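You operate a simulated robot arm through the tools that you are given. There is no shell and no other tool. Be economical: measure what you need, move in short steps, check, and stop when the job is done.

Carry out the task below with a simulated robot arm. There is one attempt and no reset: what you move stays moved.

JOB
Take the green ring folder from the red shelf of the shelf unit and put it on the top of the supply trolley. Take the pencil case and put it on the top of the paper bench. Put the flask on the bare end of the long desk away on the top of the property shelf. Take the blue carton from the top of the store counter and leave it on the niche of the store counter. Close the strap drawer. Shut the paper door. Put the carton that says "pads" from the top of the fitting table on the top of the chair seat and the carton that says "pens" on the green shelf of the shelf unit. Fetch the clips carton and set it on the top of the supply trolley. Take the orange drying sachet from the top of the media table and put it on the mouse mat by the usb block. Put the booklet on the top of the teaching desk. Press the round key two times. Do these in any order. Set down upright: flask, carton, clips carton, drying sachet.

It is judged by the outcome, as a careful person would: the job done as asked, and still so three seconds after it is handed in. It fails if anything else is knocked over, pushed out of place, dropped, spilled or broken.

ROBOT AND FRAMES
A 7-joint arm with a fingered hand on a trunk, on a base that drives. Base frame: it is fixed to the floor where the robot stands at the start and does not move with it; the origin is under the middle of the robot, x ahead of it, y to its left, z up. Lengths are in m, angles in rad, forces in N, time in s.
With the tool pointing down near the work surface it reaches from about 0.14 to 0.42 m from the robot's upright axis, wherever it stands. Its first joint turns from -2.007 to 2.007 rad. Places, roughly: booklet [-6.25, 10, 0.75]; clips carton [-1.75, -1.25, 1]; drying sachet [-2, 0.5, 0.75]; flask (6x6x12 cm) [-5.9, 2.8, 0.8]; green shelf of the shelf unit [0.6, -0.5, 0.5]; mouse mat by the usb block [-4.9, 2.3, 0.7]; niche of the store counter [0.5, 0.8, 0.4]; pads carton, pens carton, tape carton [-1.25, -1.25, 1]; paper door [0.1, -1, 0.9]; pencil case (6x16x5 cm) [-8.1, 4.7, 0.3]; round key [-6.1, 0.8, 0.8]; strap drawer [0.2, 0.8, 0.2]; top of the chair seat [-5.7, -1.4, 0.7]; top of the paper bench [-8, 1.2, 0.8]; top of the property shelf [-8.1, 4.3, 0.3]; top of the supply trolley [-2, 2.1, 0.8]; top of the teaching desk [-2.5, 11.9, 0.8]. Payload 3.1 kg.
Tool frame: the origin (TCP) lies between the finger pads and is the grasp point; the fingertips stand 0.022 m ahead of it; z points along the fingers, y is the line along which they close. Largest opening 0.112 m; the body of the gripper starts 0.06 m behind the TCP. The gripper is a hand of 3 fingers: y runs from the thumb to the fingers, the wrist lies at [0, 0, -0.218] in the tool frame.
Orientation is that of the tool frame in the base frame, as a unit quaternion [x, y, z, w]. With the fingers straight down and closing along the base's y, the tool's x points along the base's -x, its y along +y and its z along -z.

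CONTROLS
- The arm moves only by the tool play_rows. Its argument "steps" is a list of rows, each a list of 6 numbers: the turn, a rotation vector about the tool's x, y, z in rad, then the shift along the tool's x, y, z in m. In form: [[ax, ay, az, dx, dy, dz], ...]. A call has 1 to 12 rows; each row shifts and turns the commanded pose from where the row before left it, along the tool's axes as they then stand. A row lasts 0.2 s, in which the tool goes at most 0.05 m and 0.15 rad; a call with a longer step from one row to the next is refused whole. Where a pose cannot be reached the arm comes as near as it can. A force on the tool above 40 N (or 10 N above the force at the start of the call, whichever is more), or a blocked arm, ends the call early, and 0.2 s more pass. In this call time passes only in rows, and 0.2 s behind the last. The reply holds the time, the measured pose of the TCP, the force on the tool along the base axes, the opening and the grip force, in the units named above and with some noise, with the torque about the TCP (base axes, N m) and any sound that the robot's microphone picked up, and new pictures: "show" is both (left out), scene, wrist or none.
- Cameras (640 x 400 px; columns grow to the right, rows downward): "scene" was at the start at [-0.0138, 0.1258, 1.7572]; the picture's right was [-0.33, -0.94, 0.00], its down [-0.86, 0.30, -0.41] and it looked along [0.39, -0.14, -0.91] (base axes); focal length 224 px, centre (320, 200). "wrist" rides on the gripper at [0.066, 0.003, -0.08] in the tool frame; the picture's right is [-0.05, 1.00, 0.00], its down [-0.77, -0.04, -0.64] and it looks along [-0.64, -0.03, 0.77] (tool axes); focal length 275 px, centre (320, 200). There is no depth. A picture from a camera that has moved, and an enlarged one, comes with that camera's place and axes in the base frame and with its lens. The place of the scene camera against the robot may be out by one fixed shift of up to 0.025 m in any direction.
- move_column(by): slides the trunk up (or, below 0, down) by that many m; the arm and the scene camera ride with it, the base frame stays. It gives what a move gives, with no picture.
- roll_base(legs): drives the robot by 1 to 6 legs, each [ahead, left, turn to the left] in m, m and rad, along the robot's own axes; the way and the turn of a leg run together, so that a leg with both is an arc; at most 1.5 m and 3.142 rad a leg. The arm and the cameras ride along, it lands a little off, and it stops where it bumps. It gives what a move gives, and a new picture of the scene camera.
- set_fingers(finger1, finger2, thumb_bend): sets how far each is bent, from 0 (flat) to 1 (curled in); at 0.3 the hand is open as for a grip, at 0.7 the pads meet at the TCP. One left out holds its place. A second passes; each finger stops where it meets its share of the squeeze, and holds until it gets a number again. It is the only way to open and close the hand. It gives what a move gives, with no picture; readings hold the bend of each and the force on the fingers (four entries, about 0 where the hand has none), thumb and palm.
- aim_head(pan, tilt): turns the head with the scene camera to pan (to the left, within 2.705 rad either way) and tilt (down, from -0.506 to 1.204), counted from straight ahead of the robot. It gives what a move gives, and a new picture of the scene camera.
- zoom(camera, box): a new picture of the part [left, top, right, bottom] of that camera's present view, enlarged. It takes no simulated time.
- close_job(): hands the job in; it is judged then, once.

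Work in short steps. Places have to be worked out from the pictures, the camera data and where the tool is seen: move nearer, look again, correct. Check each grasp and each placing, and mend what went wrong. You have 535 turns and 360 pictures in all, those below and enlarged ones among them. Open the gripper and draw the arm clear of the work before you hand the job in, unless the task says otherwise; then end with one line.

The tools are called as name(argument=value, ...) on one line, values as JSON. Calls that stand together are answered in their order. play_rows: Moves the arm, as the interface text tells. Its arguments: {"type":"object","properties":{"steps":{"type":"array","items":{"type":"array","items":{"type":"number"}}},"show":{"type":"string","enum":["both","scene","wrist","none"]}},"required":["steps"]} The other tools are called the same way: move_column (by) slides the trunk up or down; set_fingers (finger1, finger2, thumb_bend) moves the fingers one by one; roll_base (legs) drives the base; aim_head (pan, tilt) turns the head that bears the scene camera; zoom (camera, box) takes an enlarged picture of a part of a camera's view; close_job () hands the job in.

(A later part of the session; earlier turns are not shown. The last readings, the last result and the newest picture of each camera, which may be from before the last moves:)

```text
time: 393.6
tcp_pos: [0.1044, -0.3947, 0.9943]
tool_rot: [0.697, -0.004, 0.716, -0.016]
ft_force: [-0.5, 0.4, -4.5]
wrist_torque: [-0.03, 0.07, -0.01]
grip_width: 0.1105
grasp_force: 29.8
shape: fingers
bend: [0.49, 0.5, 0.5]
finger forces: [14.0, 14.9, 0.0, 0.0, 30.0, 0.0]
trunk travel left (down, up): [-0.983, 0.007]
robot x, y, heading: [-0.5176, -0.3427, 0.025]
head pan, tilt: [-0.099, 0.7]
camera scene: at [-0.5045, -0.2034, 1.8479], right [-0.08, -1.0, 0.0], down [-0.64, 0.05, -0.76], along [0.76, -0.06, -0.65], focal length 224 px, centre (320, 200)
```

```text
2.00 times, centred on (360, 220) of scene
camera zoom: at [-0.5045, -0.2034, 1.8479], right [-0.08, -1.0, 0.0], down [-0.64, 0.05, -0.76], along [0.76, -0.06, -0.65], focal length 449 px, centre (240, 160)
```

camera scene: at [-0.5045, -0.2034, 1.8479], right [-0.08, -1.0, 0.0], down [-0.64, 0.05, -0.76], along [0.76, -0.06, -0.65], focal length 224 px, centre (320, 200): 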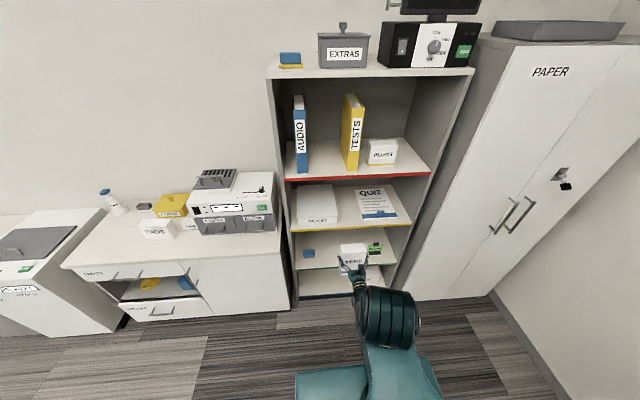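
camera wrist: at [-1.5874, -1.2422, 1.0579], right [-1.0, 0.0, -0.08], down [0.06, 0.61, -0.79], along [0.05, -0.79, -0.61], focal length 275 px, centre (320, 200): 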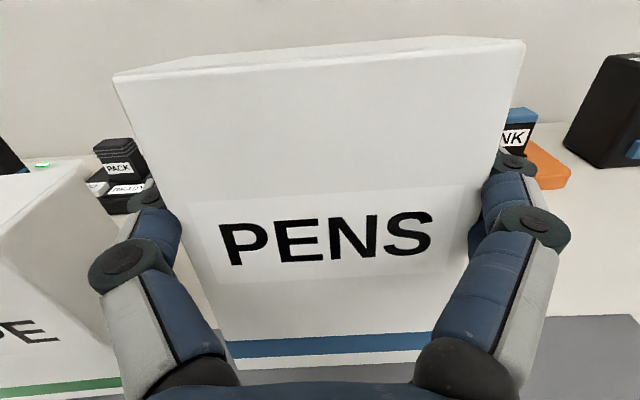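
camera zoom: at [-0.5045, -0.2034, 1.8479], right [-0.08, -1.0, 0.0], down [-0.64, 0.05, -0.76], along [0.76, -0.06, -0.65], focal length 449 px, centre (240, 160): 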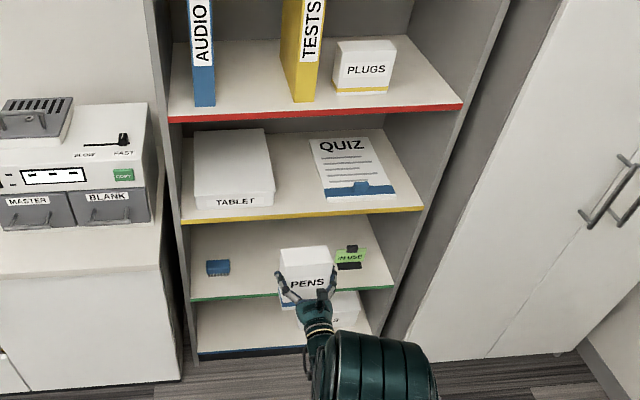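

Green shelf is at z≈0.47–0.5, free between the blue eraser (y≈−0.2) and the IN USE clip (y≈−0.65). I lower the trunk and line up at y≈−0.43.

move_column(by=-0.38)

roll_base(legs=[[0.15, -0.02, -0.025]])

aim_head(pan=-0.2, tilt=0.7)

zoom(camera="scene", box=[200, 120, 440, 270])

```text
time: 397.2
tcp_pos: [0.1049, -0.3952, 0.6157]
tool_rot: [0.697, -0.004, 0.717, -0.016]
ft_force: [-0.7, -0.5, -4.0]
wrist_torque: [-0.01, 0.07, 0.02]
grip_width: 0.1102
grasp_force: 29.7
shape: fingers
bend: [0.49, 0.5, 0.5]
finger forces: [13.9, 14.9, 0.0, 0.1, 30.2, 0.1]
trunk travel left (down, up): [-0.603, 0.387]
robot x, y, heading: [-0.513, -0.3374, 0.026]
head pan, tilt: [-0.099, 0.7]
```

```text
time: 398.6
tcp_pos: [0.2547, -0.4317, 0.6141]
tool_rot: [0.698, -0.013, 0.716, -0.007]
ft_force: [0.7, 0.4, -3.5]
wrist_torque: [0.0, 0.04, 0.0]
grip_width: 0.1106
grasp_force: 29.2
shape: fingers
bend: [0.49, 0.5, 0.5]
finger forces: [14.0, 14.9, 0.1, 0.1, 30.0, 0.0]
trunk travel left (down, up): [-0.603, 0.387]
robot x, y, heading: [-0.3622, -0.3609, -0.009]
head pan, tilt: [-0.099, 0.7]
camera scene: at [-0.3474, -0.2234, 1.468], right [-0.11, -0.99, 0.0], down [-0.64, 0.07, -0.76], along [0.76, -0.08, -0.65], focal length 224 px, centre (320, 200)
```

scene: 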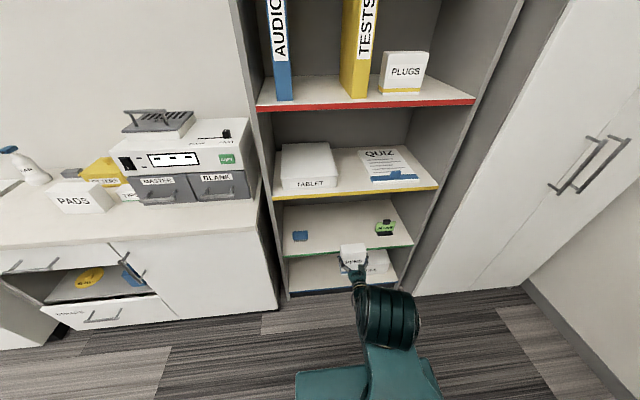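

```text
time: 399.3
tcp_pos: [0.2543, -0.4304, 0.6151]
tool_rot: [0.697, -0.013, 0.717, -0.007]
ft_force: [0.2, -0.6, -2.7]
wrist_torque: [0.01, 0.07, 0.0]
grip_width: 0.1104
grasp_force: 29.6
shape: fingers
bend: [0.49, 0.5, 0.5]
finger forces: [14.0, 14.8, 0.1, 0.1, 30.1, 0.1]
trunk travel left (down, up): [-0.603, 0.387]
robot x, y, heading: [-0.3649, -0.3605, -0.006]
head pan, tilt: [-0.201, 0.7]
camera scene: at [-0.3501, -0.2316, 1.468], right [-0.21, -0.98, 0.0], down [-0.63, 0.13, -0.76], along [0.75, -0.16, -0.64], focal length 224 px, centre (320, 200)
```

scene: 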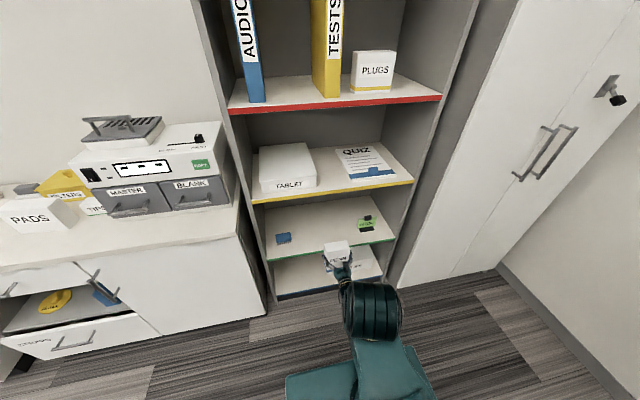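

```text
2.67 times, centred on (320, 195) of scene
camera zoom: at [-0.3501, -0.2316, 1.468], right [-0.21, -0.98, 0.0], down [-0.63, 0.13, -0.76], along [0.75, -0.16, -0.64], focal length 598 px, centre (320, 213)
```

zoom: 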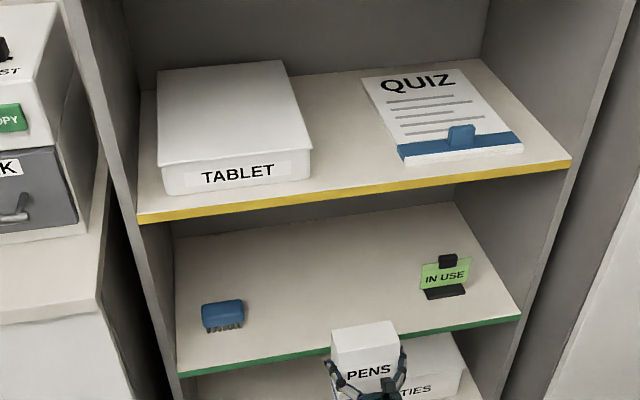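

Shelf front x≈0.37, green shelf z≈0.495. I drive forward 0.215 so PENS is over the shelf.

roll_base(legs=[[0.21, 0, 0.006]])

zoom(camera="scene", box=[200, 160, 440, 310])

play_rows(steps=[[0, 0, 0, 0, 0, 0]], show="wrist")

```text
time: 401.0
tcp_pos: [0.4729, -0.4245, 0.6128]
tool_rot: [0.698, -0.009, 0.716, -0.011]
ft_force: [-0.6, 0.3, -2.4]
wrist_torque: [0.0, 0.05, 0.02]
grip_width: 0.1104
grasp_force: 29.4
shape: fingers
bend: [0.49, 0.5, 0.5]
finger forces: [14.0, 15.0, 0.1, 0.1, 30.0, 0.0]
trunk travel left (down, up): [-0.603, 0.387]
robot x, y, heading: [-0.1496, -0.3571, 0.007]
head pan, tilt: [-0.201, 0.7]
camera scene: at [-0.1321, -0.2316, 1.468], right [-0.2, -0.98, 0.0], down [-0.63, 0.13, -0.76], along [0.75, -0.15, -0.65], focal length 224 px, centre (320, 200)
```

scene: 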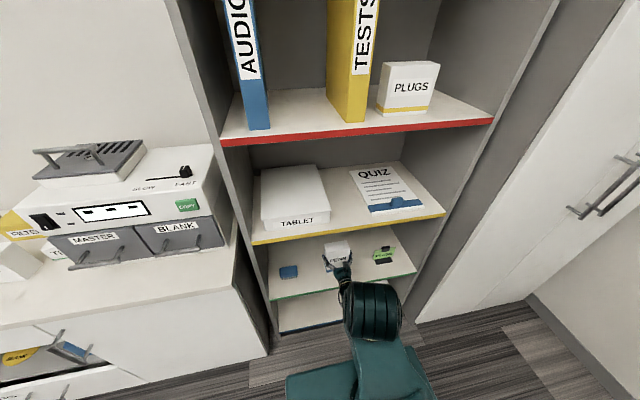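

```text
2.67 times, centred on (320, 235) of scene
camera zoom: at [-0.1321, -0.2316, 1.468], right [-0.2, -0.98, 0.0], down [-0.63, 0.13, -0.76], along [0.75, -0.15, -0.65], focal length 598 px, centre (320, 107)
```

zoom: 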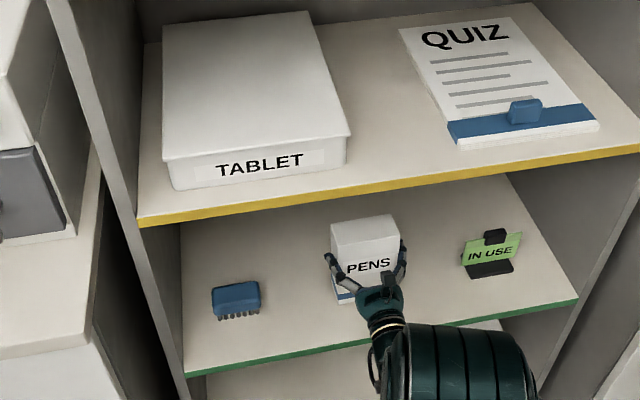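

```text
time: 401.4
tcp_pos: [0.4738, -0.4258, 0.6147]
tool_rot: [0.698, -0.01, 0.716, -0.011]
ft_force: [-0.7, -0.7, -3.9]
wrist_torque: [0.01, 0.05, 0.0]
grip_width: 0.1104
grasp_force: 29.4
shape: fingers
bend: [0.49, 0.5, 0.5]
finger forces: [14.1, 14.9, 0.0, 0.1, 30.1, 0.0]
trunk travel left (down, up): [-0.603, 0.387]
robot x, y, heading: [-0.149, -0.3593, 0.006]
head pan, tilt: [-0.201, 0.7]
camera wrist: at [0.3906, -0.4307, 0.6775], right [0.0, -1.0, -0.08], down [-0.62, 0.06, -0.79], along [0.79, 0.05, -0.61], focal length 275 px, centre (320, 200)
```

wrist: 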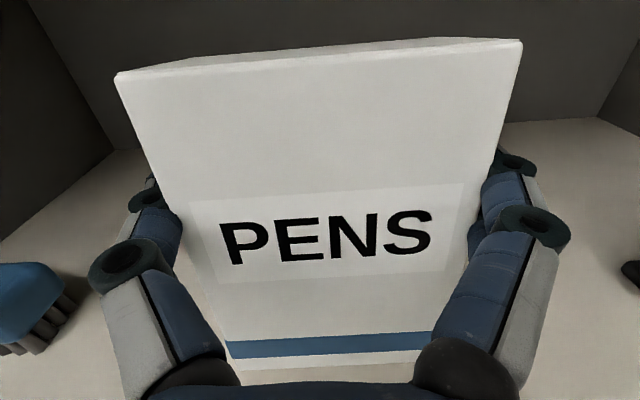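

Good. Lower until contact.

move_column(by=-0.025)

move_column(by=-0.01)

```text
time: 402.2
tcp_pos: [0.4742, -0.4265, 0.6002]
tool_rot: [0.687, -0.009, 0.726, -0.009]
ft_force: [-3.2, 0.9, 20.4]
wrist_torque: [0.09, 0.11, 0.06]
grip_width: 0.1108
grasp_force: 28.5
shape: fingers
bend: [0.49, 0.5, 0.51]
finger forces: [13.9, 14.0, 0.0, 0.0, 29.8, 0.1]
trunk travel left (down, up): [-0.578, 0.412]
robot x, y, heading: [-0.1499, -0.3599, 0.002]
head pan, tilt: [-0.201, 0.7]
stopped: the force on the tool passed its limit (the readings are from after the stop); the commanded pose is now the measured one
```

```text
time: 402.8
tcp_pos: [0.474, -0.4268, 0.5902]
tool_rot: [0.687, -0.008, 0.727, -0.009]
ft_force: [-7.3, 0.9, 36.7]
wrist_torque: [-0.15, 0.2, -0.24]
grip_width: 0.1097
grasp_force: 26.1
shape: fingers
bend: [0.49, 0.5, 0.51]
finger forces: [12.9, 12.9, 0.1, 0.0, 26.9, 0.0]
trunk travel left (down, up): [-0.568, 0.422]
robot x, y, heading: [-0.1491, -0.3589, 0.004]
head pan, tilt: [-0.201, 0.7]
```

Contact; ease up slightly and release.

move_column(by=0.006)

set_fingers(finger1=0.4, finger2=0.4, thumb_bend=0.4)

set_fingers(finger1=0.15, finger2=0.15, thumb_bend=0.15)

roll_base(legs=[[-0.25, 0, 0]])

zoom(camera="scene", box=[200, 120, 440, 270])

```text
time: 403.3
tcp_pos: [0.4721, -0.4257, 0.5922]
tool_rot: [0.691, -0.008, 0.723, -0.011]
ft_force: [-3.7, 0.8, 16.9]
wrist_torque: [-0.13, 0.06, -0.15]
grip_width: 0.1095
grasp_force: 27.0
shape: fingers
bend: [0.49, 0.5, 0.51]
finger forces: [13.3, 13.2, 0.0, 0.1, 27.0, 0.0]
trunk travel left (down, up): [-0.574, 0.416]
robot x, y, heading: [-0.1446, -0.3602, 0.0]
head pan, tilt: [-0.201, 0.7]
```

```text
time: 404.3
tcp_pos: [0.4744, -0.4264, 0.5913]
tool_rot: [0.691, -0.009, 0.723, -0.01]
ft_force: [-4.1, -2.6, 9.4]
wrist_torque: [-0.13, 0.04, -0.03]
grip_width: 0.1138
grasp_force: 17.3
shape: fingers
bend: [0.34, 0.34, 0.35]
finger forces: [8.9, 9.6, 0.0, 0.0, 15.8, 0.0]
trunk travel left (down, up): [-0.574, 0.416]
robot x, y, heading: [-0.1462, -0.3606, 0.0]
head pan, tilt: [-0.201, 0.7]
```

```text
time: 405.3
tcp_pos: [0.476, -0.4255, 0.5904]
tool_rot: [0.692, -0.009, 0.722, -0.009]
ft_force: [0.7, 0.7, -0.1]
wrist_torque: [0.0, -0.02, 0.01]
grip_width: 0.1357
grasp_force: 0.0
shape: fingers
bend: [0.15, 0.15, 0.15]
finger forces: [0.0, 0.0, 0.0, 0.0, 0.0, 0.0]
trunk travel left (down, up): [-0.574, 0.416]
robot x, y, heading: [-0.1451, -0.3613, 0.004]
head pan, tilt: [-0.201, 0.7]
```

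```text
time: 407.1
tcp_pos: [0.224, -0.426, 0.5909]
tool_rot: [0.691, -0.009, 0.723, -0.01]
ft_force: [1.3, -0.1, -0.1]
wrist_torque: [0.02, -0.05, 0.0]
grip_width: 0.1359
grasp_force: 0.0
shape: fingers
bend: [0.15, 0.15, 0.15]
finger forces: [0.0, 0.1, 0.1, 0.0, 0.0, 0.1]
trunk travel left (down, up): [-0.574, 0.416]
robot x, y, heading: [-0.3997, -0.3646, 0.001]
head pan, tilt: [-0.201, 0.7]
camera scene: at [-0.3873, -0.2327, 1.4395], right [-0.19, -0.98, 0.0], down [-0.63, 0.13, -0.77], along [0.75, -0.15, -0.64], focal length 224 px, centre (320, 200)
```

scene: 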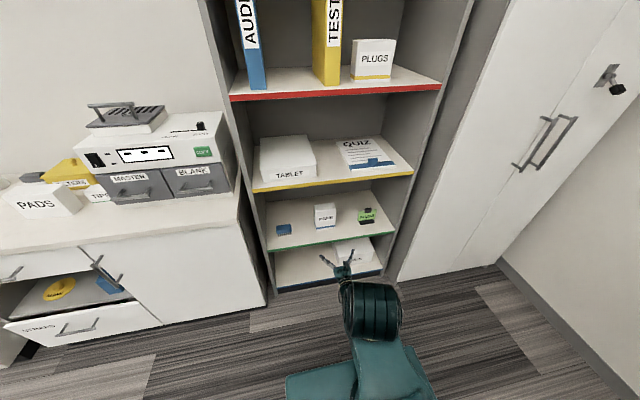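

```text
2.67 times, centred on (320, 195) of scene
camera zoom: at [-0.3873, -0.2327, 1.4395], right [-0.19, -0.98, 0.0], down [-0.63, 0.13, -0.77], along [0.75, -0.15, -0.64], focal length 598 px, centre (320, 213)
```

zoom: 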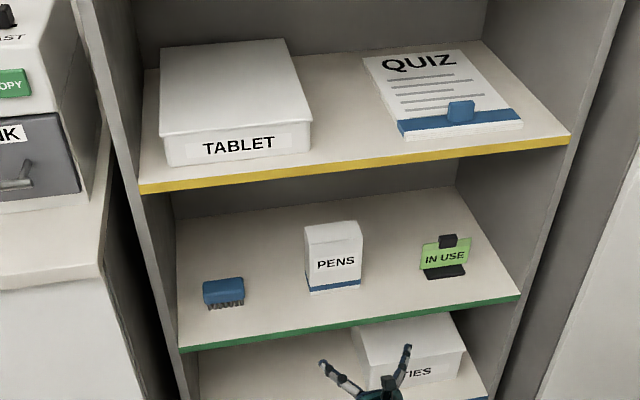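

PENS is on the green shelf. Next PADS: reachable top-down from the fitting table's east end. Stow the tool down and yaw it, raising the trunk.

move_column(by=0.4)

play_rows(steps=[[0, -0.143, 0, 0, 0, -0.02], [0, -0.143, 0, 0, 0, -0.02], [0, -0.143, 0, 0, 0, -0.02], [0, -0.143, 0, 0, 0, -0.02], [0, -0.143, 0, 0, 0, -0.02], [0, -0.143, 0, 0, 0, -0.02], [0, -0.143, 0, 0, 0, -0.02], [0, -0.143, 0, 0, 0, -0.02], [0, -0.143, 0, 0, 0, -0.02], [0, -0.143, 0, 0, 0, -0.01], [0, -0.14, 0, 0, 0, 0]], show="none")

play_rows(steps=[[0, 0, 0.143, 0, 0, 0], [0, 0, 0.143, 0, 0, 0], [0, 0, 0.143, 0, 0, 0], [0, 0, 0.143, 0, 0, 0], [0, 0, 0.143, 0, 0, 0], [0, 0, 0.143, 0, 0, 0], [0, 0, 0.143, 0, 0, 0], [0, 0, 0.143, 0, 0, 0], [0, 0, 0.143, 0, 0, 0], [0, 0, 0.143, 0, 0, 0], [0, 0, 0.143, 0, 0, 0]], show="none")

roll_base(legs=[[-0.05, -0.35, 0], [0, 0, 3.14], [0, 0.62, 0]])

aim_head(pan=0.0, tilt=0.8)

```text
time: 411.0
tcp_pos: [0.2239, -0.427, 0.991]
tool_rot: [0.692, -0.009, 0.722, -0.01]
ft_force: [0.0, -0.1, 0.0]
wrist_torque: [0.02, 0.01, -0.01]
grip_width: 0.1359
grasp_force: 0.0
shape: fingers
bend: [0.15, 0.15, 0.15]
finger forces: [0.1, 0.0, 0.1, 0.1, 0.0, 0.0]
trunk travel left (down, up): [-0.974, 0.016]
robot x, y, heading: [-0.3963, -0.3635, 0.002]
head pan, tilt: [-0.201, 0.7]
```

```text
time: 413.4
tcp_pos: [0.089, -0.4306, 1.0846]
tool_rot: [1.0, 0.0, 0.023, -0.014]
ft_force: [0.0, 0.0, 0.2]
wrist_torque: [-0.03, 0.01, -0.01]
grip_width: 0.1362
grasp_force: 0.0
shape: fingers
bend: [0.15, 0.15, 0.15]
finger forces: [0.0, 0.0, 0.1, 0.0, 0.1, 0.1]
out of reach, approached as far as the arm can: row 1
trunk travel left (down, up): [-0.974, 0.016]
robot x, y, heading: [-0.3979, -0.3639, 0.004]
head pan, tilt: [-0.201, 0.7]
```

```text
time: 415.8
tcp_pos: [0.086, -0.4256, 1.0858]
tool_rot: [-0.706, 0.707, -0.007, 0.025]
ft_force: [-0.2, 0.0, -0.1]
wrist_torque: [-0.02, -0.01, -0.02]
grip_width: 0.1364
grasp_force: 0.1
shape: fingers
bend: [0.15, 0.15, 0.15]
finger forces: [0.0, 0.0, 0.1, 0.0, 0.0, 0.1]
trunk travel left (down, up): [-0.974, 0.016]
robot x, y, heading: [-0.3956, -0.3617, 0.004]
head pan, tilt: [-0.201, 0.7]
```

```text
time: 428.3
tcp_pos: [-0.9496, -1.2341, 1.0853]
tool_rot: [0.723, 0.69, -0.025, -0.008]
ft_force: [0.1, 0.1, 0.6]
wrist_torque: [0.01, 0.01, -0.02]
grip_width: 0.1361
grasp_force: 0.1
shape: fingers
bend: [0.15, 0.15, 0.15]
finger forces: [0.0, 0.0, 0.0, 0.1, 0.0, 0.0]
trunk travel left (down, up): [-0.974, 0.016]
robot x, y, heading: [-0.4716, -1.3186, 3.1]
head pan, tilt: [-0.201, 0.7]
camera scene: at [-0.5066, -1.4628, 1.8395], right [0.24, 0.97, 0.0], down [0.63, -0.15, -0.76], along [-0.74, 0.18, -0.64], focal length 224 px, centre (320, 200)
```

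scene: 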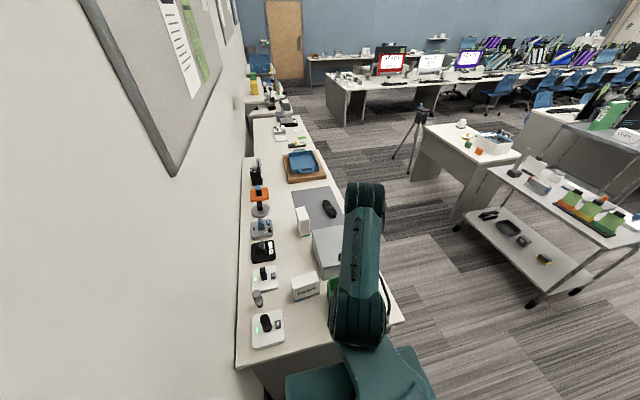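

```text
time: 429.1
tcp_pos: [-0.9493, -1.235, 1.0858]
tool_rot: [0.723, 0.691, -0.025, -0.008]
ft_force: [0.5, -0.7, 0.8]
wrist_torque: [-0.01, 0.0, -0.02]
grip_width: 0.1361
grasp_force: 0.1
shape: fingers
bend: [0.15, 0.15, 0.15]
finger forces: [0.1, 0.0, 0.1, 0.1, 0.0, 0.0]
trunk travel left (down, up): [-0.974, 0.016]
robot x, y, heading: [-0.4673, -1.3202, 3.102]
head pan, tilt: [0.0, 0.799]
camera scene: at [-0.5047, -1.4808, 1.8312], right [0.04, 1.0, 0.0], down [0.72, -0.03, -0.7], along [-0.7, 0.03, -0.72], focal length 224 px, centre (320, 200)
```

scene: 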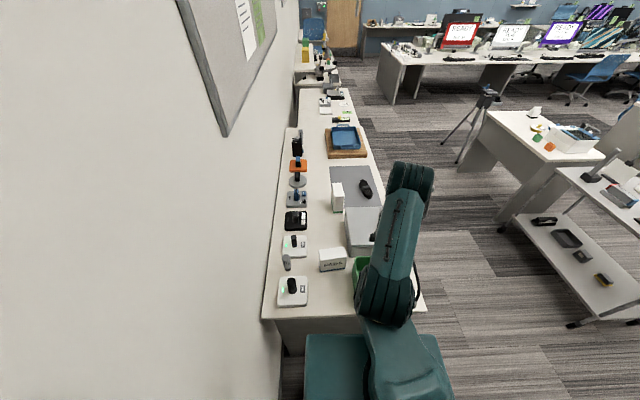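

zoom(camera="scene", box=[250, 180, 410, 330])

play_rows(steps=[[0, 0, 0, 0, 0, -0.02]], show="wrist")

```text
2.67 times, centred on (330, 255) of scene
camera zoom: at [-0.5047, -1.4808, 1.8312], right [0.04, 1.0, 0.0], down [0.72, -0.03, -0.7], along [-0.7, 0.03, -0.72], focal length 598 px, centre (293, 53)
```

zoom: 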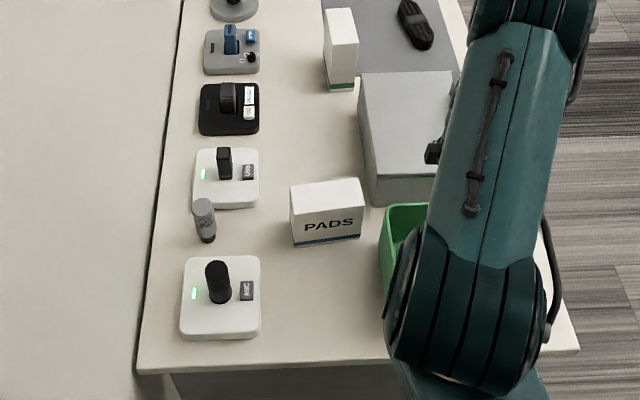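

```text
time: 429.5
tcp_pos: [-0.9495, -1.2356, 1.1062]
tool_rot: [0.723, 0.69, -0.025, -0.007]
ft_force: [-0.2, 0.0, -0.3]
wrist_torque: [-0.01, 0.01, -0.01]
grip_width: 0.1363
grasp_force: 0.0
shape: fingers
bend: [0.15, 0.15, 0.15]
finger forces: [0.0, 0.0, 0.0, 0.0, 0.0, 0.1]
trunk travel left (down, up): [-0.974, 0.016]
robot x, y, heading: [-0.4699, -1.321, 3.102]
head pan, tilt: [0.0, 0.799]
camera wrist: at [-0.9393, -1.1679, 1.1839], right [0.99, -0.09, -0.04], down [-0.04, -0.75, 0.66], along [-0.09, -0.65, -0.75], focal length 275 px, centre (320, 200)
```

wrist: 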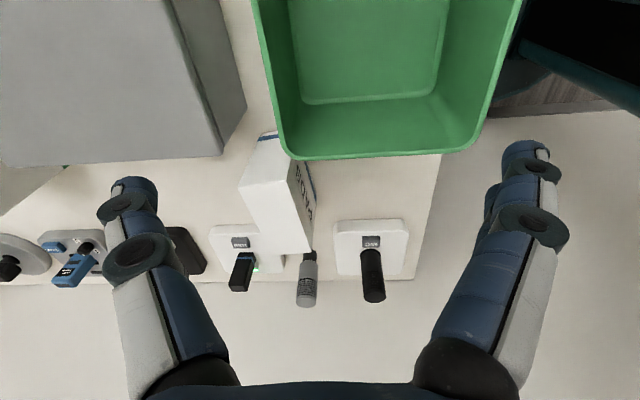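

PADS confirmed (label faces east). It's around (−1.015, −1.39). I move the base left/forward a bit and the arm sideways, then look again.

roll_base(legs=[[0.05, 0.07, 0.04]])

play_rows(steps=[[0, 0, 0, -0.04, 0, 0], [0, 0, 0, -0.04, 0, 0]], show="wrist")

```text
time: 430.6
tcp_pos: [-1.0029, -1.3235, 1.1048]
tool_rot: [0.709, 0.704, -0.026, -0.006]
ft_force: [-0.6, 0.2, 0.1]
wrist_torque: [0.0, 0.0, -0.01]
grip_width: 0.1364
grasp_force: 0.0
shape: fingers
bend: [0.15, 0.15, 0.15]
finger forces: [0.1, 0.0, 0.1, 0.0, 0.0, 0.0]
trunk travel left (down, up): [-0.974, 0.016]
robot x, y, heading: [-0.5205, -1.3954, 3.136]
head pan, tilt: [0.0, 0.799]
camera scene: at [-0.5495, -1.5506, 1.8313], right [0.0, 1.0, 0.0], down [0.72, 0.0, -0.7], along [-0.7, 0.0, -0.72], focal length 224 px, centre (320, 200)
```

scene: 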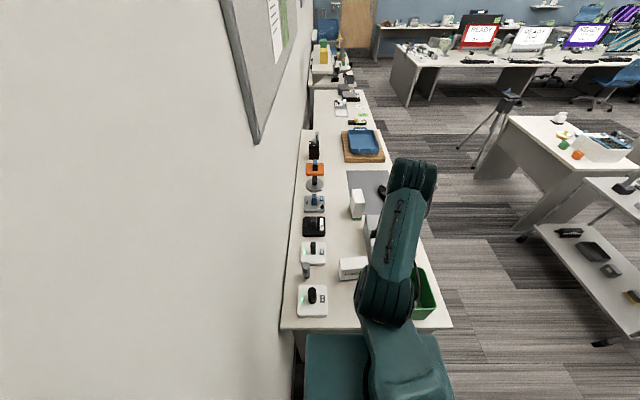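

```text
time: 431.1
tcp_pos: [-1.0031, -1.4084, 1.1076]
tool_rot: [0.71, 0.704, -0.025, -0.008]
ft_force: [-0.4, -0.5, -0.1]
wrist_torque: [0.05, -0.02, 0.02]
grip_width: 0.1363
grasp_force: 0.1
shape: fingers
bend: [0.15, 0.15, 0.15]
finger forces: [0.0, 0.0, 0.0, 0.0, 0.0, 0.0]
trunk travel left (down, up): [-0.974, 0.016]
robot x, y, heading: [-0.5217, -1.3876, 3.141]
head pan, tilt: [0.0, 0.799]
camera wrist: at [-0.9963, -1.3402, 1.1855], right [1.0, -0.06, -0.04], down [-0.01, -0.76, 0.66], along [-0.07, -0.65, -0.75], focal length 275 px, centre (320, 200)
```

wrist: 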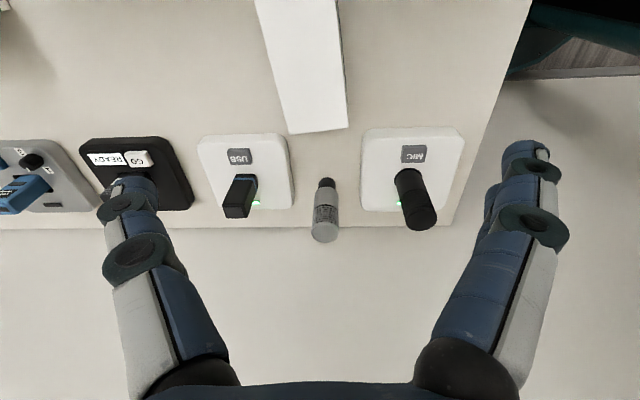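

play_rows(steps=[[0, 0, 0, 0.024, -0.009, 0.03], [0, 0, 0, 0, 0, 0.04], [0, 0, 0, 0, 0, 0.04], [0, 0, 0, 0, 0, 0.04]], show="wrist")

```text
time: 432.1
tcp_pos: [-1.0199, -1.3839, 0.9572]
tool_rot: [0.71, 0.704, -0.026, -0.007]
ft_force: [0.0, 0.3, 0.0]
wrist_torque: [0.01, -0.04, 0.03]
grip_width: 0.1363
grasp_force: 0.1
shape: fingers
bend: [0.15, 0.15, 0.15]
finger forces: [0.0, 0.1, 0.1, 0.0, 0.0, 0.0]
trunk travel left (down, up): [-0.974, 0.016]
robot x, y, heading: [-0.518, -1.3921, 3.143]
head pan, tilt: [0.0, 0.799]
camera wrist: at [-1.0139, -1.3174, 1.0347], right [1.0, -0.05, -0.04], down [-0.01, -0.75, 0.66], along [-0.07, -0.66, -0.75], focal length 275 px, centre (320, 200)
```

wrist: 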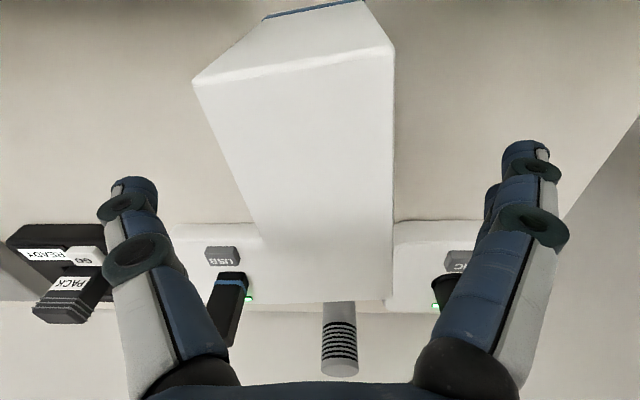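

set_fingers(finger1=0.7, finger2=0.7, thumb_bend=0.7)

play_rows(steps=[[0, 0, 0, 0, 0, -0.03], [0, 0, 0, 0, 0, -0.04], [0, 0, 0, 0, 0, -0.04]], show="wrist")

```text
time: 433.1
tcp_pos: [-1.0199, -1.3852, 0.9575]
tool_rot: [0.709, 0.704, -0.026, -0.008]
ft_force: [-0.1, 0.1, 0.1]
wrist_torque: [-0.02, -0.1, 0.01]
grip_width: 0.0489
grasp_force: 17.4
shape: fingers
bend: [0.53, 0.52, 0.58]
finger forces: [8.8, 8.9, 0.1, 0.0, 17.2, 0.0]
trunk travel left (down, up): [-0.974, 0.016]
robot x, y, heading: [-0.5216, -1.3913, 3.142]
head pan, tilt: [0.0, 0.799]
```

```text
time: 433.9
tcp_pos: [-1.0125, -1.3856, 1.0687]
tool_rot: [0.71, 0.704, -0.026, -0.006]
ft_force: [0.0, 0.2, -2.9]
wrist_torque: [0.04, -0.01, 0.0]
grip_width: 0.0491
grasp_force: 17.0
shape: fingers
bend: [0.53, 0.52, 0.58]
finger forces: [8.6, 8.5, 0.0, 0.1, 16.9, 0.0]
trunk travel left (down, up): [-0.974, 0.016]
robot x, y, heading: [-0.5171, -1.3912, 3.142]
head pan, tilt: [0.0, 0.799]
camera wrist: at [-1.0055, -1.3172, 1.1479], right [1.0, -0.05, -0.04], down [-0.01, -0.75, 0.66], along [-0.07, -0.65, -0.75], focal length 275 px, centre (320, 200)
```

wrist: 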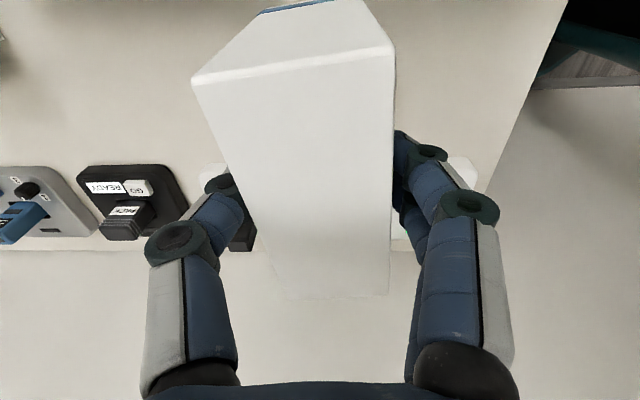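

PADS held. Tighten, then drive west along the lane toward the chair.

set_fingers(finger1=0.85, finger2=0.85, thumb_bend=0.85)

roll_base(legs=[[-0.05, 0, 0], [0, -1.0, 0], [1.5, 0, 0], [1.4, 0, 0]])

aim_head(pan=0.1, tilt=0.4)

```text
time: 434.9
tcp_pos: [-1.0143, -1.3836, 1.0683]
tool_rot: [0.71, 0.704, -0.025, -0.007]
ft_force: [-0.7, 0.3, -2.9]
wrist_torque: [0.02, 0.02, 0.02]
grip_width: 0.0481
grasp_force: 23.3
shape: fingers
bend: [0.5, 0.47, 0.64]
finger forces: [11.6, 11.6, 0.0, 0.0, 23.2, 0.0]
trunk travel left (down, up): [-0.974, 0.016]
robot x, y, heading: [-0.5224, -1.3927, 3.14]
head pan, tilt: [0.0, 0.799]
```

```text
time: 454.4
tcp_pos: [-3.89, -0.4904, 1.0691]
tool_rot: [0.695, 0.718, -0.026, -0.006]
ft_force: [0.0, 0.1, -1.8]
wrist_torque: [0.08, -0.02, 0.0]
grip_width: 0.051
grasp_force: 21.4
shape: fingers
bend: [0.48, 0.49, 0.65]
finger forces: [11.6, 10.0, 0.1, 0.1, 21.1, 0.0]
trunk travel left (down, up): [-0.974, 0.016]
robot x, y, heading: [-3.3942, -0.4761, -3.102]
head pan, tilt: [0.0, 0.799]
camera scene: at [-3.4212, -0.6392, 1.8312], right [-0.04, 1.0, 0.0], down [0.72, 0.03, -0.7], along [-0.7, -0.03, -0.72], focal length 224 px, centre (320, 200)
```

scene: 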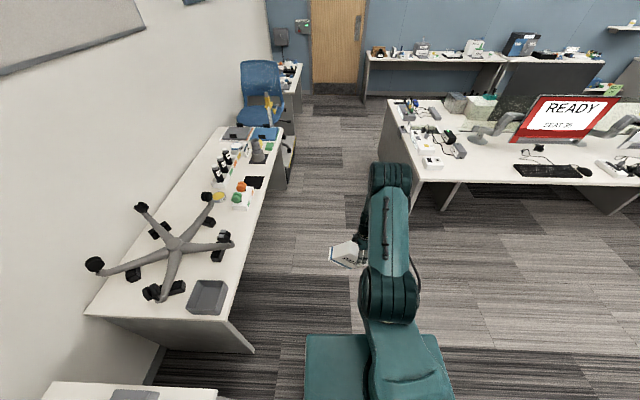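

```text
time: 455.2
tcp_pos: [-3.8892, -0.4905, 1.0687]
tool_rot: [0.695, 0.718, -0.026, -0.007]
ft_force: [-0.4, -0.4, -2.6]
wrist_torque: [0.06, -0.02, 0.01]
grip_width: 0.0508
grasp_force: 21.6
shape: fingers
bend: [0.48, 0.49, 0.65]
finger forces: [11.5, 10.0, 0.0, 0.0, 21.3, 0.1]
trunk travel left (down, up): [-0.974, 0.016]
robot x, y, heading: [-3.3955, -0.479, -3.105]
head pan, tilt: [0.099, 0.4]
camera scene: at [-3.4326, -0.6488, 1.8662], right [-0.14, 0.99, 0.0], down [0.39, 0.05, -0.92], along [-0.91, -0.13, -0.39], focal length 224 px, centre (320, 200)
```

scene: 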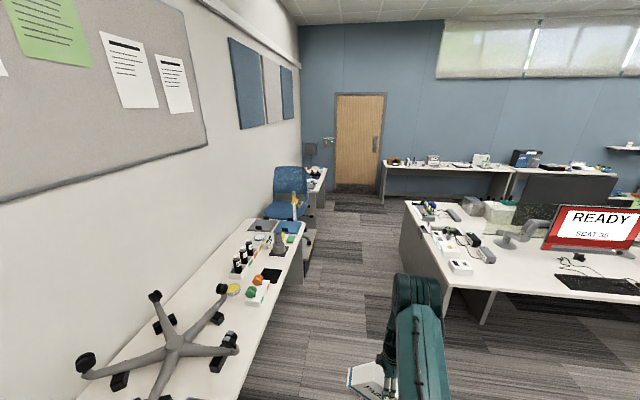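

zoom(camera="scene", box=[220, 150, 340, 260])

zoom(camera="scene", box=[310, 330, 450, 400])

play_rows(steps=[[0, 0, 0, 0, 0, 0]], show="wrist")

```text
3.64 times, centred on (280, 205) of scene
camera zoom: at [-3.4326, -0.6488, 1.8662], right [-0.14, 0.99, 0.0], down [0.39, 0.05, -0.92], along [-0.91, -0.13, -0.39], focal length 816 px, centre (466, 182)
```

zoom: 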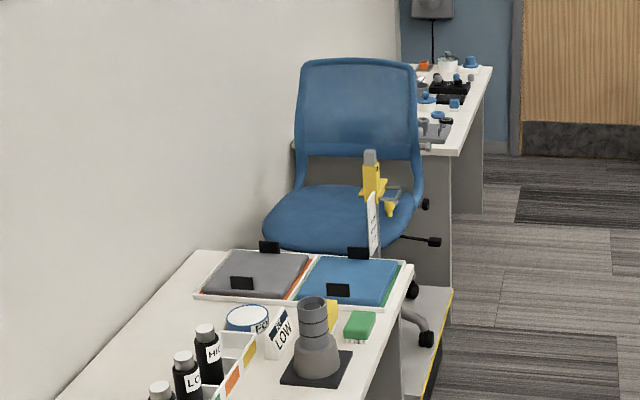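

```text
4.57 times, centred on (380, 365) of scene
camera zoom: at [-3.4326, -0.6488, 1.8662], right [-0.14, 0.99, 0.0], down [0.39, 0.05, -0.92], along [-0.91, -0.13, -0.39], focal length 1026 px, centre (46, -554)
```

zoom: 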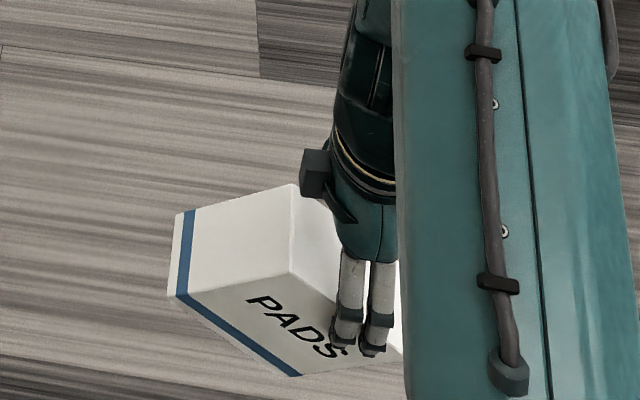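

```text
time: 455.6
tcp_pos: [-3.8904, -0.4896, 1.0681]
tool_rot: [0.695, 0.718, -0.025, -0.006]
ft_force: [1.2, -0.1, -1.8]
wrist_torque: [0.13, -0.01, 0.02]
grip_width: 0.0509
grasp_force: 21.7
shape: fingers
bend: [0.48, 0.49, 0.65]
finger forces: [11.6, 9.9, 0.0, 0.0, 21.2, 0.1]
trunk travel left (down, up): [-0.974, 0.016]
robot x, y, heading: [-3.3925, -0.4817, -3.102]
head pan, tilt: [0.099, 0.4]
camera wrist: at [-3.8865, -0.4227, 1.147], right [1.0, -0.01, -0.04], down [0.02, -0.75, 0.66], along [-0.04, -0.66, -0.75], focal length 275 px, centre (320, 200)
```

wrist: 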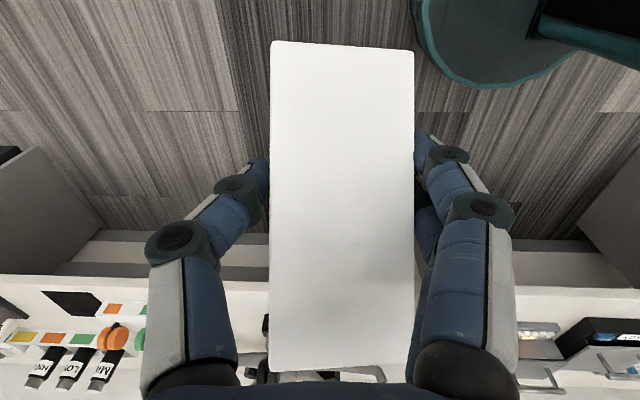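

PADS has swung about 60° in the grip (its bottom now points to robot-left). By yawing the hand 90° and pitching it forward I can bring the carton upright again.

play_rows(steps=[[0, 0, -0.143, 0, 0, 0], [0, 0, -0.143, 0, 0, 0], [0, 0, -0.143, 0, 0, 0], [0, 0, -0.143, 0, 0, 0], [0, 0, -0.143, 0, 0, 0], [0, 0, -0.143, 0, 0, 0], [0, 0, -0.143, 0, 0, 0], [0, 0, -0.143, 0, 0, 0], [0, 0, -0.143, 0, 0, 0], [0, 0, -0.143, 0, 0, 0], [0, 0, -0.143, 0, 0, 0]], show="none")

play_rows(steps=[[0, 0.13, 0, 0.005, 0, 0.01], [0, 0.13, 0, 0.005, 0, 0.01], [0, 0.13, 0, 0.005, 0, 0.01], [0, 0.13, 0, 0.005, 0, 0.01], [0, 0.13, 0, 0, 0, 0.01], [0, 0.13, 0, 0, 0, 0.01], [0, 0.13, 0, 0, 0, 0.01], [0, 0.13, 0, 0, 0, 0.01]], show="wrist")

aim_head(pan=0.1, tilt=0.9)

zoom(camera="scene", box=[260, 180, 460, 320])

```text
time: 458.0
tcp_pos: [-3.8885, -0.4896, 1.0692]
tool_rot: [-0.019, 0.999, -0.013, -0.022]
ft_force: [0.7, -0.4, -2.6]
wrist_torque: [0.0, 0.08, -0.01]
grip_width: 0.0508
grasp_force: 21.4
shape: fingers
bend: [0.48, 0.49, 0.65]
finger forces: [11.1, 10.2, 0.0, 0.0, 21.1, 0.0]
trunk travel left (down, up): [-0.974, 0.016]
robot x, y, heading: [-3.3963, -0.4781, -3.099]
head pan, tilt: [0.099, 0.4]
```

```text
time: 459.8
tcp_pos: [-3.9466, -0.503, 1.0132]
tool_rot: [0.0, 0.886, -0.025, -0.462]
ft_force: [-0.3, 0.0, -2.9]
wrist_torque: [0.02, -0.04, 0.02]
grip_width: 0.0501
grasp_force: 21.2
shape: fingers
bend: [0.48, 0.49, 0.65]
finger forces: [11.3, 10.3, 0.0, 0.0, 21.0, 0.0]
out of reach, approached as far as the arm can: row 1, 2, 3
trunk travel left (down, up): [-0.974, 0.016]
robot x, y, heading: [-3.3947, -0.4841, -3.106]
head pan, tilt: [0.099, 0.4]
camera wrist: at [-3.9201, -0.4964, 1.1136], right [0.0, 1.0, -0.08], down [0.96, -0.02, -0.27], along [-0.27, -0.08, -0.96], focal length 275 px, centre (320, 200)
```

wrist: 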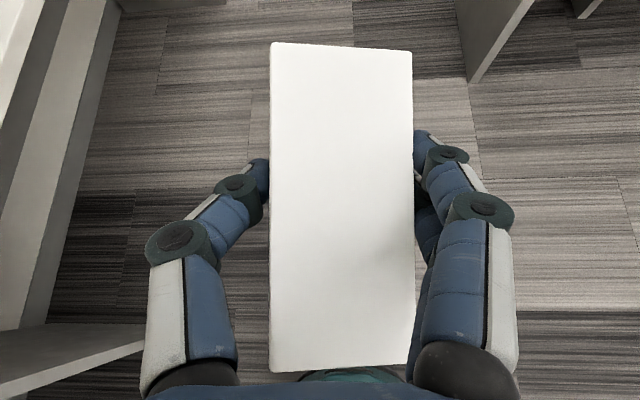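

```text
time: 460.8
tcp_pos: [-3.9455, -0.5053, 1.0129]
tool_rot: [0.0, 0.887, -0.027, -0.46]
ft_force: [-0.3, -0.2, -2.6]
wrist_torque: [0.02, -0.02, 0.03]
grip_width: 0.0505
grasp_force: 21.3
shape: fingers
bend: [0.48, 0.49, 0.65]
finger forces: [11.2, 10.4, 0.1, 0.1, 21.0, 0.0]
trunk travel left (down, up): [-0.974, 0.016]
robot x, y, heading: [-3.3971, -0.4745, -3.105]
head pan, tilt: [0.099, 0.901]
camera scene: at [-3.4158, -0.6465, 1.8238], right [-0.14, 0.99, 0.0], down [0.78, 0.11, -0.62], along [-0.62, -0.09, -0.78], focal length 224 px, centre (320, 200)
```

scene: 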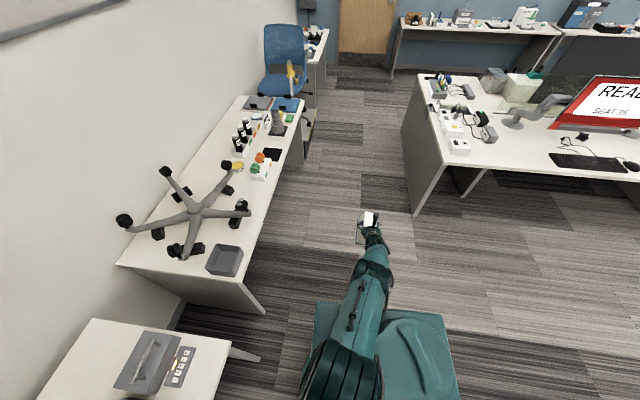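

```text
2.86 times, centred on (360, 250) of scene
camera zoom: at [-3.4158, -0.6465, 1.8238], right [-0.14, 0.99, 0.0], down [0.78, 0.11, -0.62], along [-0.62, -0.09, -0.78], focal length 641 px, centre (206, 57)
```

zoom: 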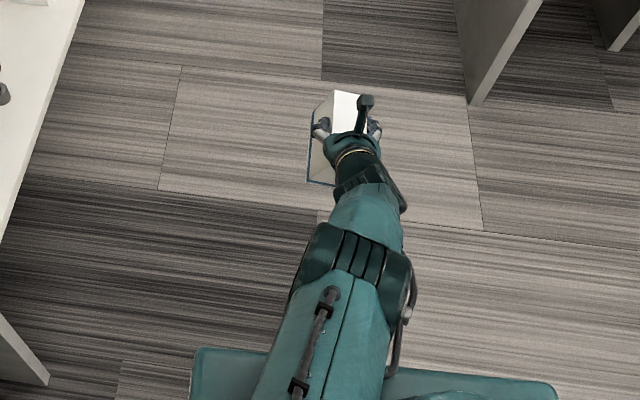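

By the wrist view the carton's top now faces up but overshoots ~16°; I pitch back 0.27 rad, then drive on toward the chair.

play_rows(steps=[[0, -0.135, 0, 0, 0, 0], [0, -0.135, 0, 0, 0, 0]], show="wrist")

roll_base(legs=[[0, 0, -0.037], [1.45, 0, 0]])

aim_head(pan=0.6, tilt=0.8)

```text
time: 461.4
tcp_pos: [-3.9461, -0.5096, 1.0106]
tool_rot: [-0.008, 0.942, -0.03, -0.334]
ft_force: [0.0, 0.0, -2.0]
wrist_torque: [-0.02, 0.01, 0.0]
grip_width: 0.0504
grasp_force: 21.6
shape: fingers
bend: [0.48, 0.49, 0.65]
finger forces: [11.0, 10.5, 0.0, 0.0, 21.0, 0.1]
trunk travel left (down, up): [-0.974, 0.016]
robot x, y, heading: [-3.3947, -0.4819, -3.1]
head pan, tilt: [0.099, 0.901]
camera wrist: at [-3.9482, -0.5024, 1.114], right [0.0, 1.0, -0.08], down [1.0, 0.0, 0.01], along [0.01, -0.08, -1.0], focal length 275 px, centre (320, 200)
```

wrist: 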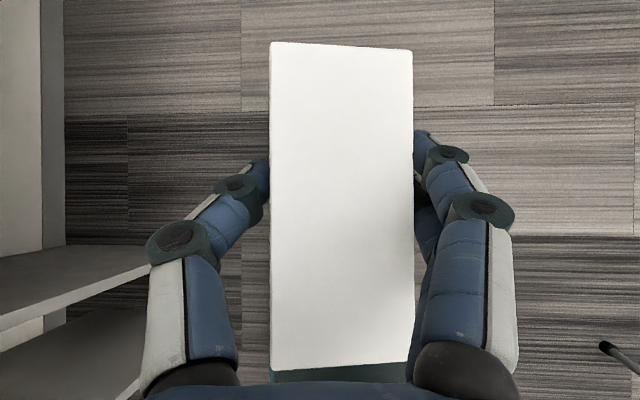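

```text
time: 469.1
tcp_pos: [-5.4156, -0.4501, 1.0123]
tool_rot: [0.023, 0.941, -0.017, -0.336]
ft_force: [-0.3, 0.1, -2.4]
wrist_torque: [0.0, 0.02, 0.01]
grip_width: 0.0503
grasp_force: 21.5
shape: fingers
bend: [0.48, 0.49, 0.65]
finger forces: [11.1, 10.5, 0.0, 0.1, 21.0, 0.1]
trunk travel left (down, up): [-0.974, 0.016]
robot x, y, heading: [-4.8699, -0.4565, 3.115]
head pan, tilt: [0.099, 0.901]
camera scene: at [-4.8969, -0.624, 1.8233], right [-0.07, 1.0, 0.0], down [0.78, 0.05, -0.62], along [-0.62, -0.04, -0.78], focal length 224 px, centre (320, 200)
```

scene: 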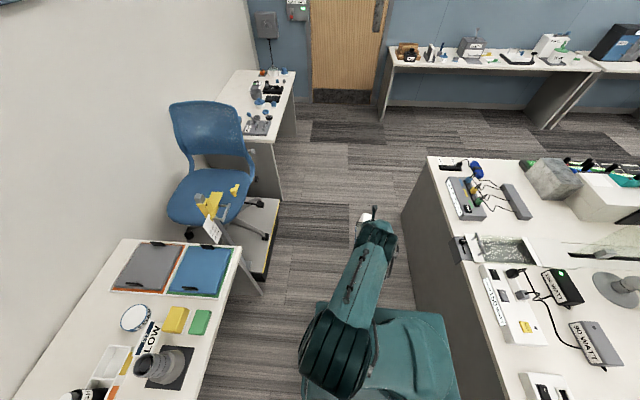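

```text
time: 470.0
tcp_pos: [-5.4159, -0.4502, 1.0124]
tool_rot: [0.023, 0.942, -0.018, -0.335]
ft_force: [-0.2, -0.5, -2.7]
wrist_torque: [0.01, 0.03, 0.03]
grip_width: 0.05
grasp_force: 21.2
shape: fingers
bend: [0.48, 0.49, 0.65]
finger forces: [11.1, 10.5, 0.0, 0.0, 21.0, 0.0]
trunk travel left (down, up): [-0.974, 0.016]
robot x, y, heading: [-4.8644, -0.4562, 3.113]
head pan, tilt: [0.6, 0.799]
camera scene: at [-4.8896, -0.6622, 1.8312], right [-0.54, 0.84, 0.0], down [0.6, 0.39, -0.7], along [-0.59, -0.38, -0.72], focal length 224 px, centre (320, 200)
```

scene: 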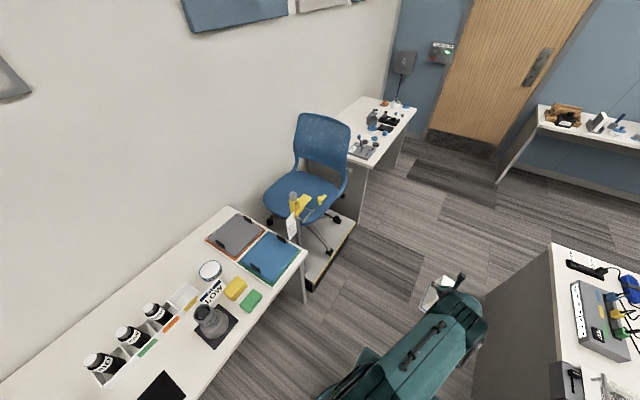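

zoom(camera="scene", box=[240, 110, 400, 290])

play_rows(steps=[[0, 0, 0, 0, 0, 0]], show="wrist")

```text
2.22 times, centred on (320, 200) of scene
camera zoom: at [-4.8896, -0.6622, 1.8312], right [-0.54, 0.84, 0.0], down [0.6, 0.39, -0.7], along [-0.59, -0.38, -0.72], focal length 499 px, centre (320, 200)
```

zoom: 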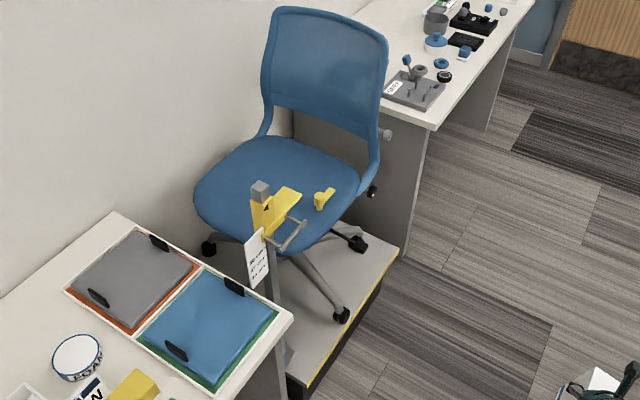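

```text
time: 470.4
tcp_pos: [-5.4152, -0.4505, 1.0121]
tool_rot: [0.023, 0.942, -0.018, -0.335]
ft_force: [0.0, 0.2, -3.4]
wrist_torque: [-0.01, -0.01, 0.01]
grip_width: 0.0503
grasp_force: 21.5
shape: fingers
bend: [0.48, 0.49, 0.65]
finger forces: [11.1, 10.5, 0.0, 0.1, 20.9, 0.1]
trunk travel left (down, up): [-0.974, 0.016]
robot x, y, heading: [-4.8674, -0.4544, 3.11]
head pan, tilt: [0.6, 0.799]
camera wrist: at [-5.4168, -0.4427, 1.1154], right [0.07, 0.99, -0.08], down [1.0, -0.07, 0.01], along [0.0, -0.08, -1.0], focal length 275 px, centre (320, 200)
```

wrist: 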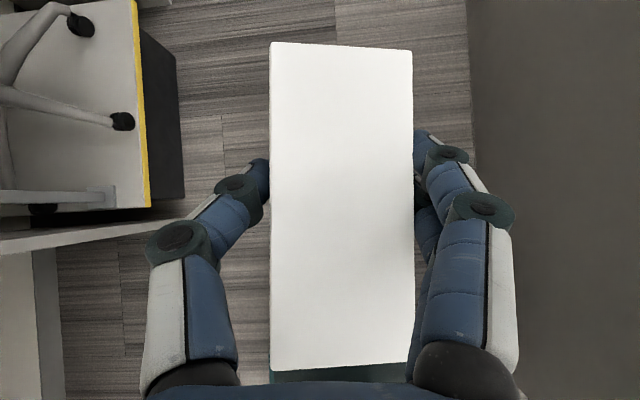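

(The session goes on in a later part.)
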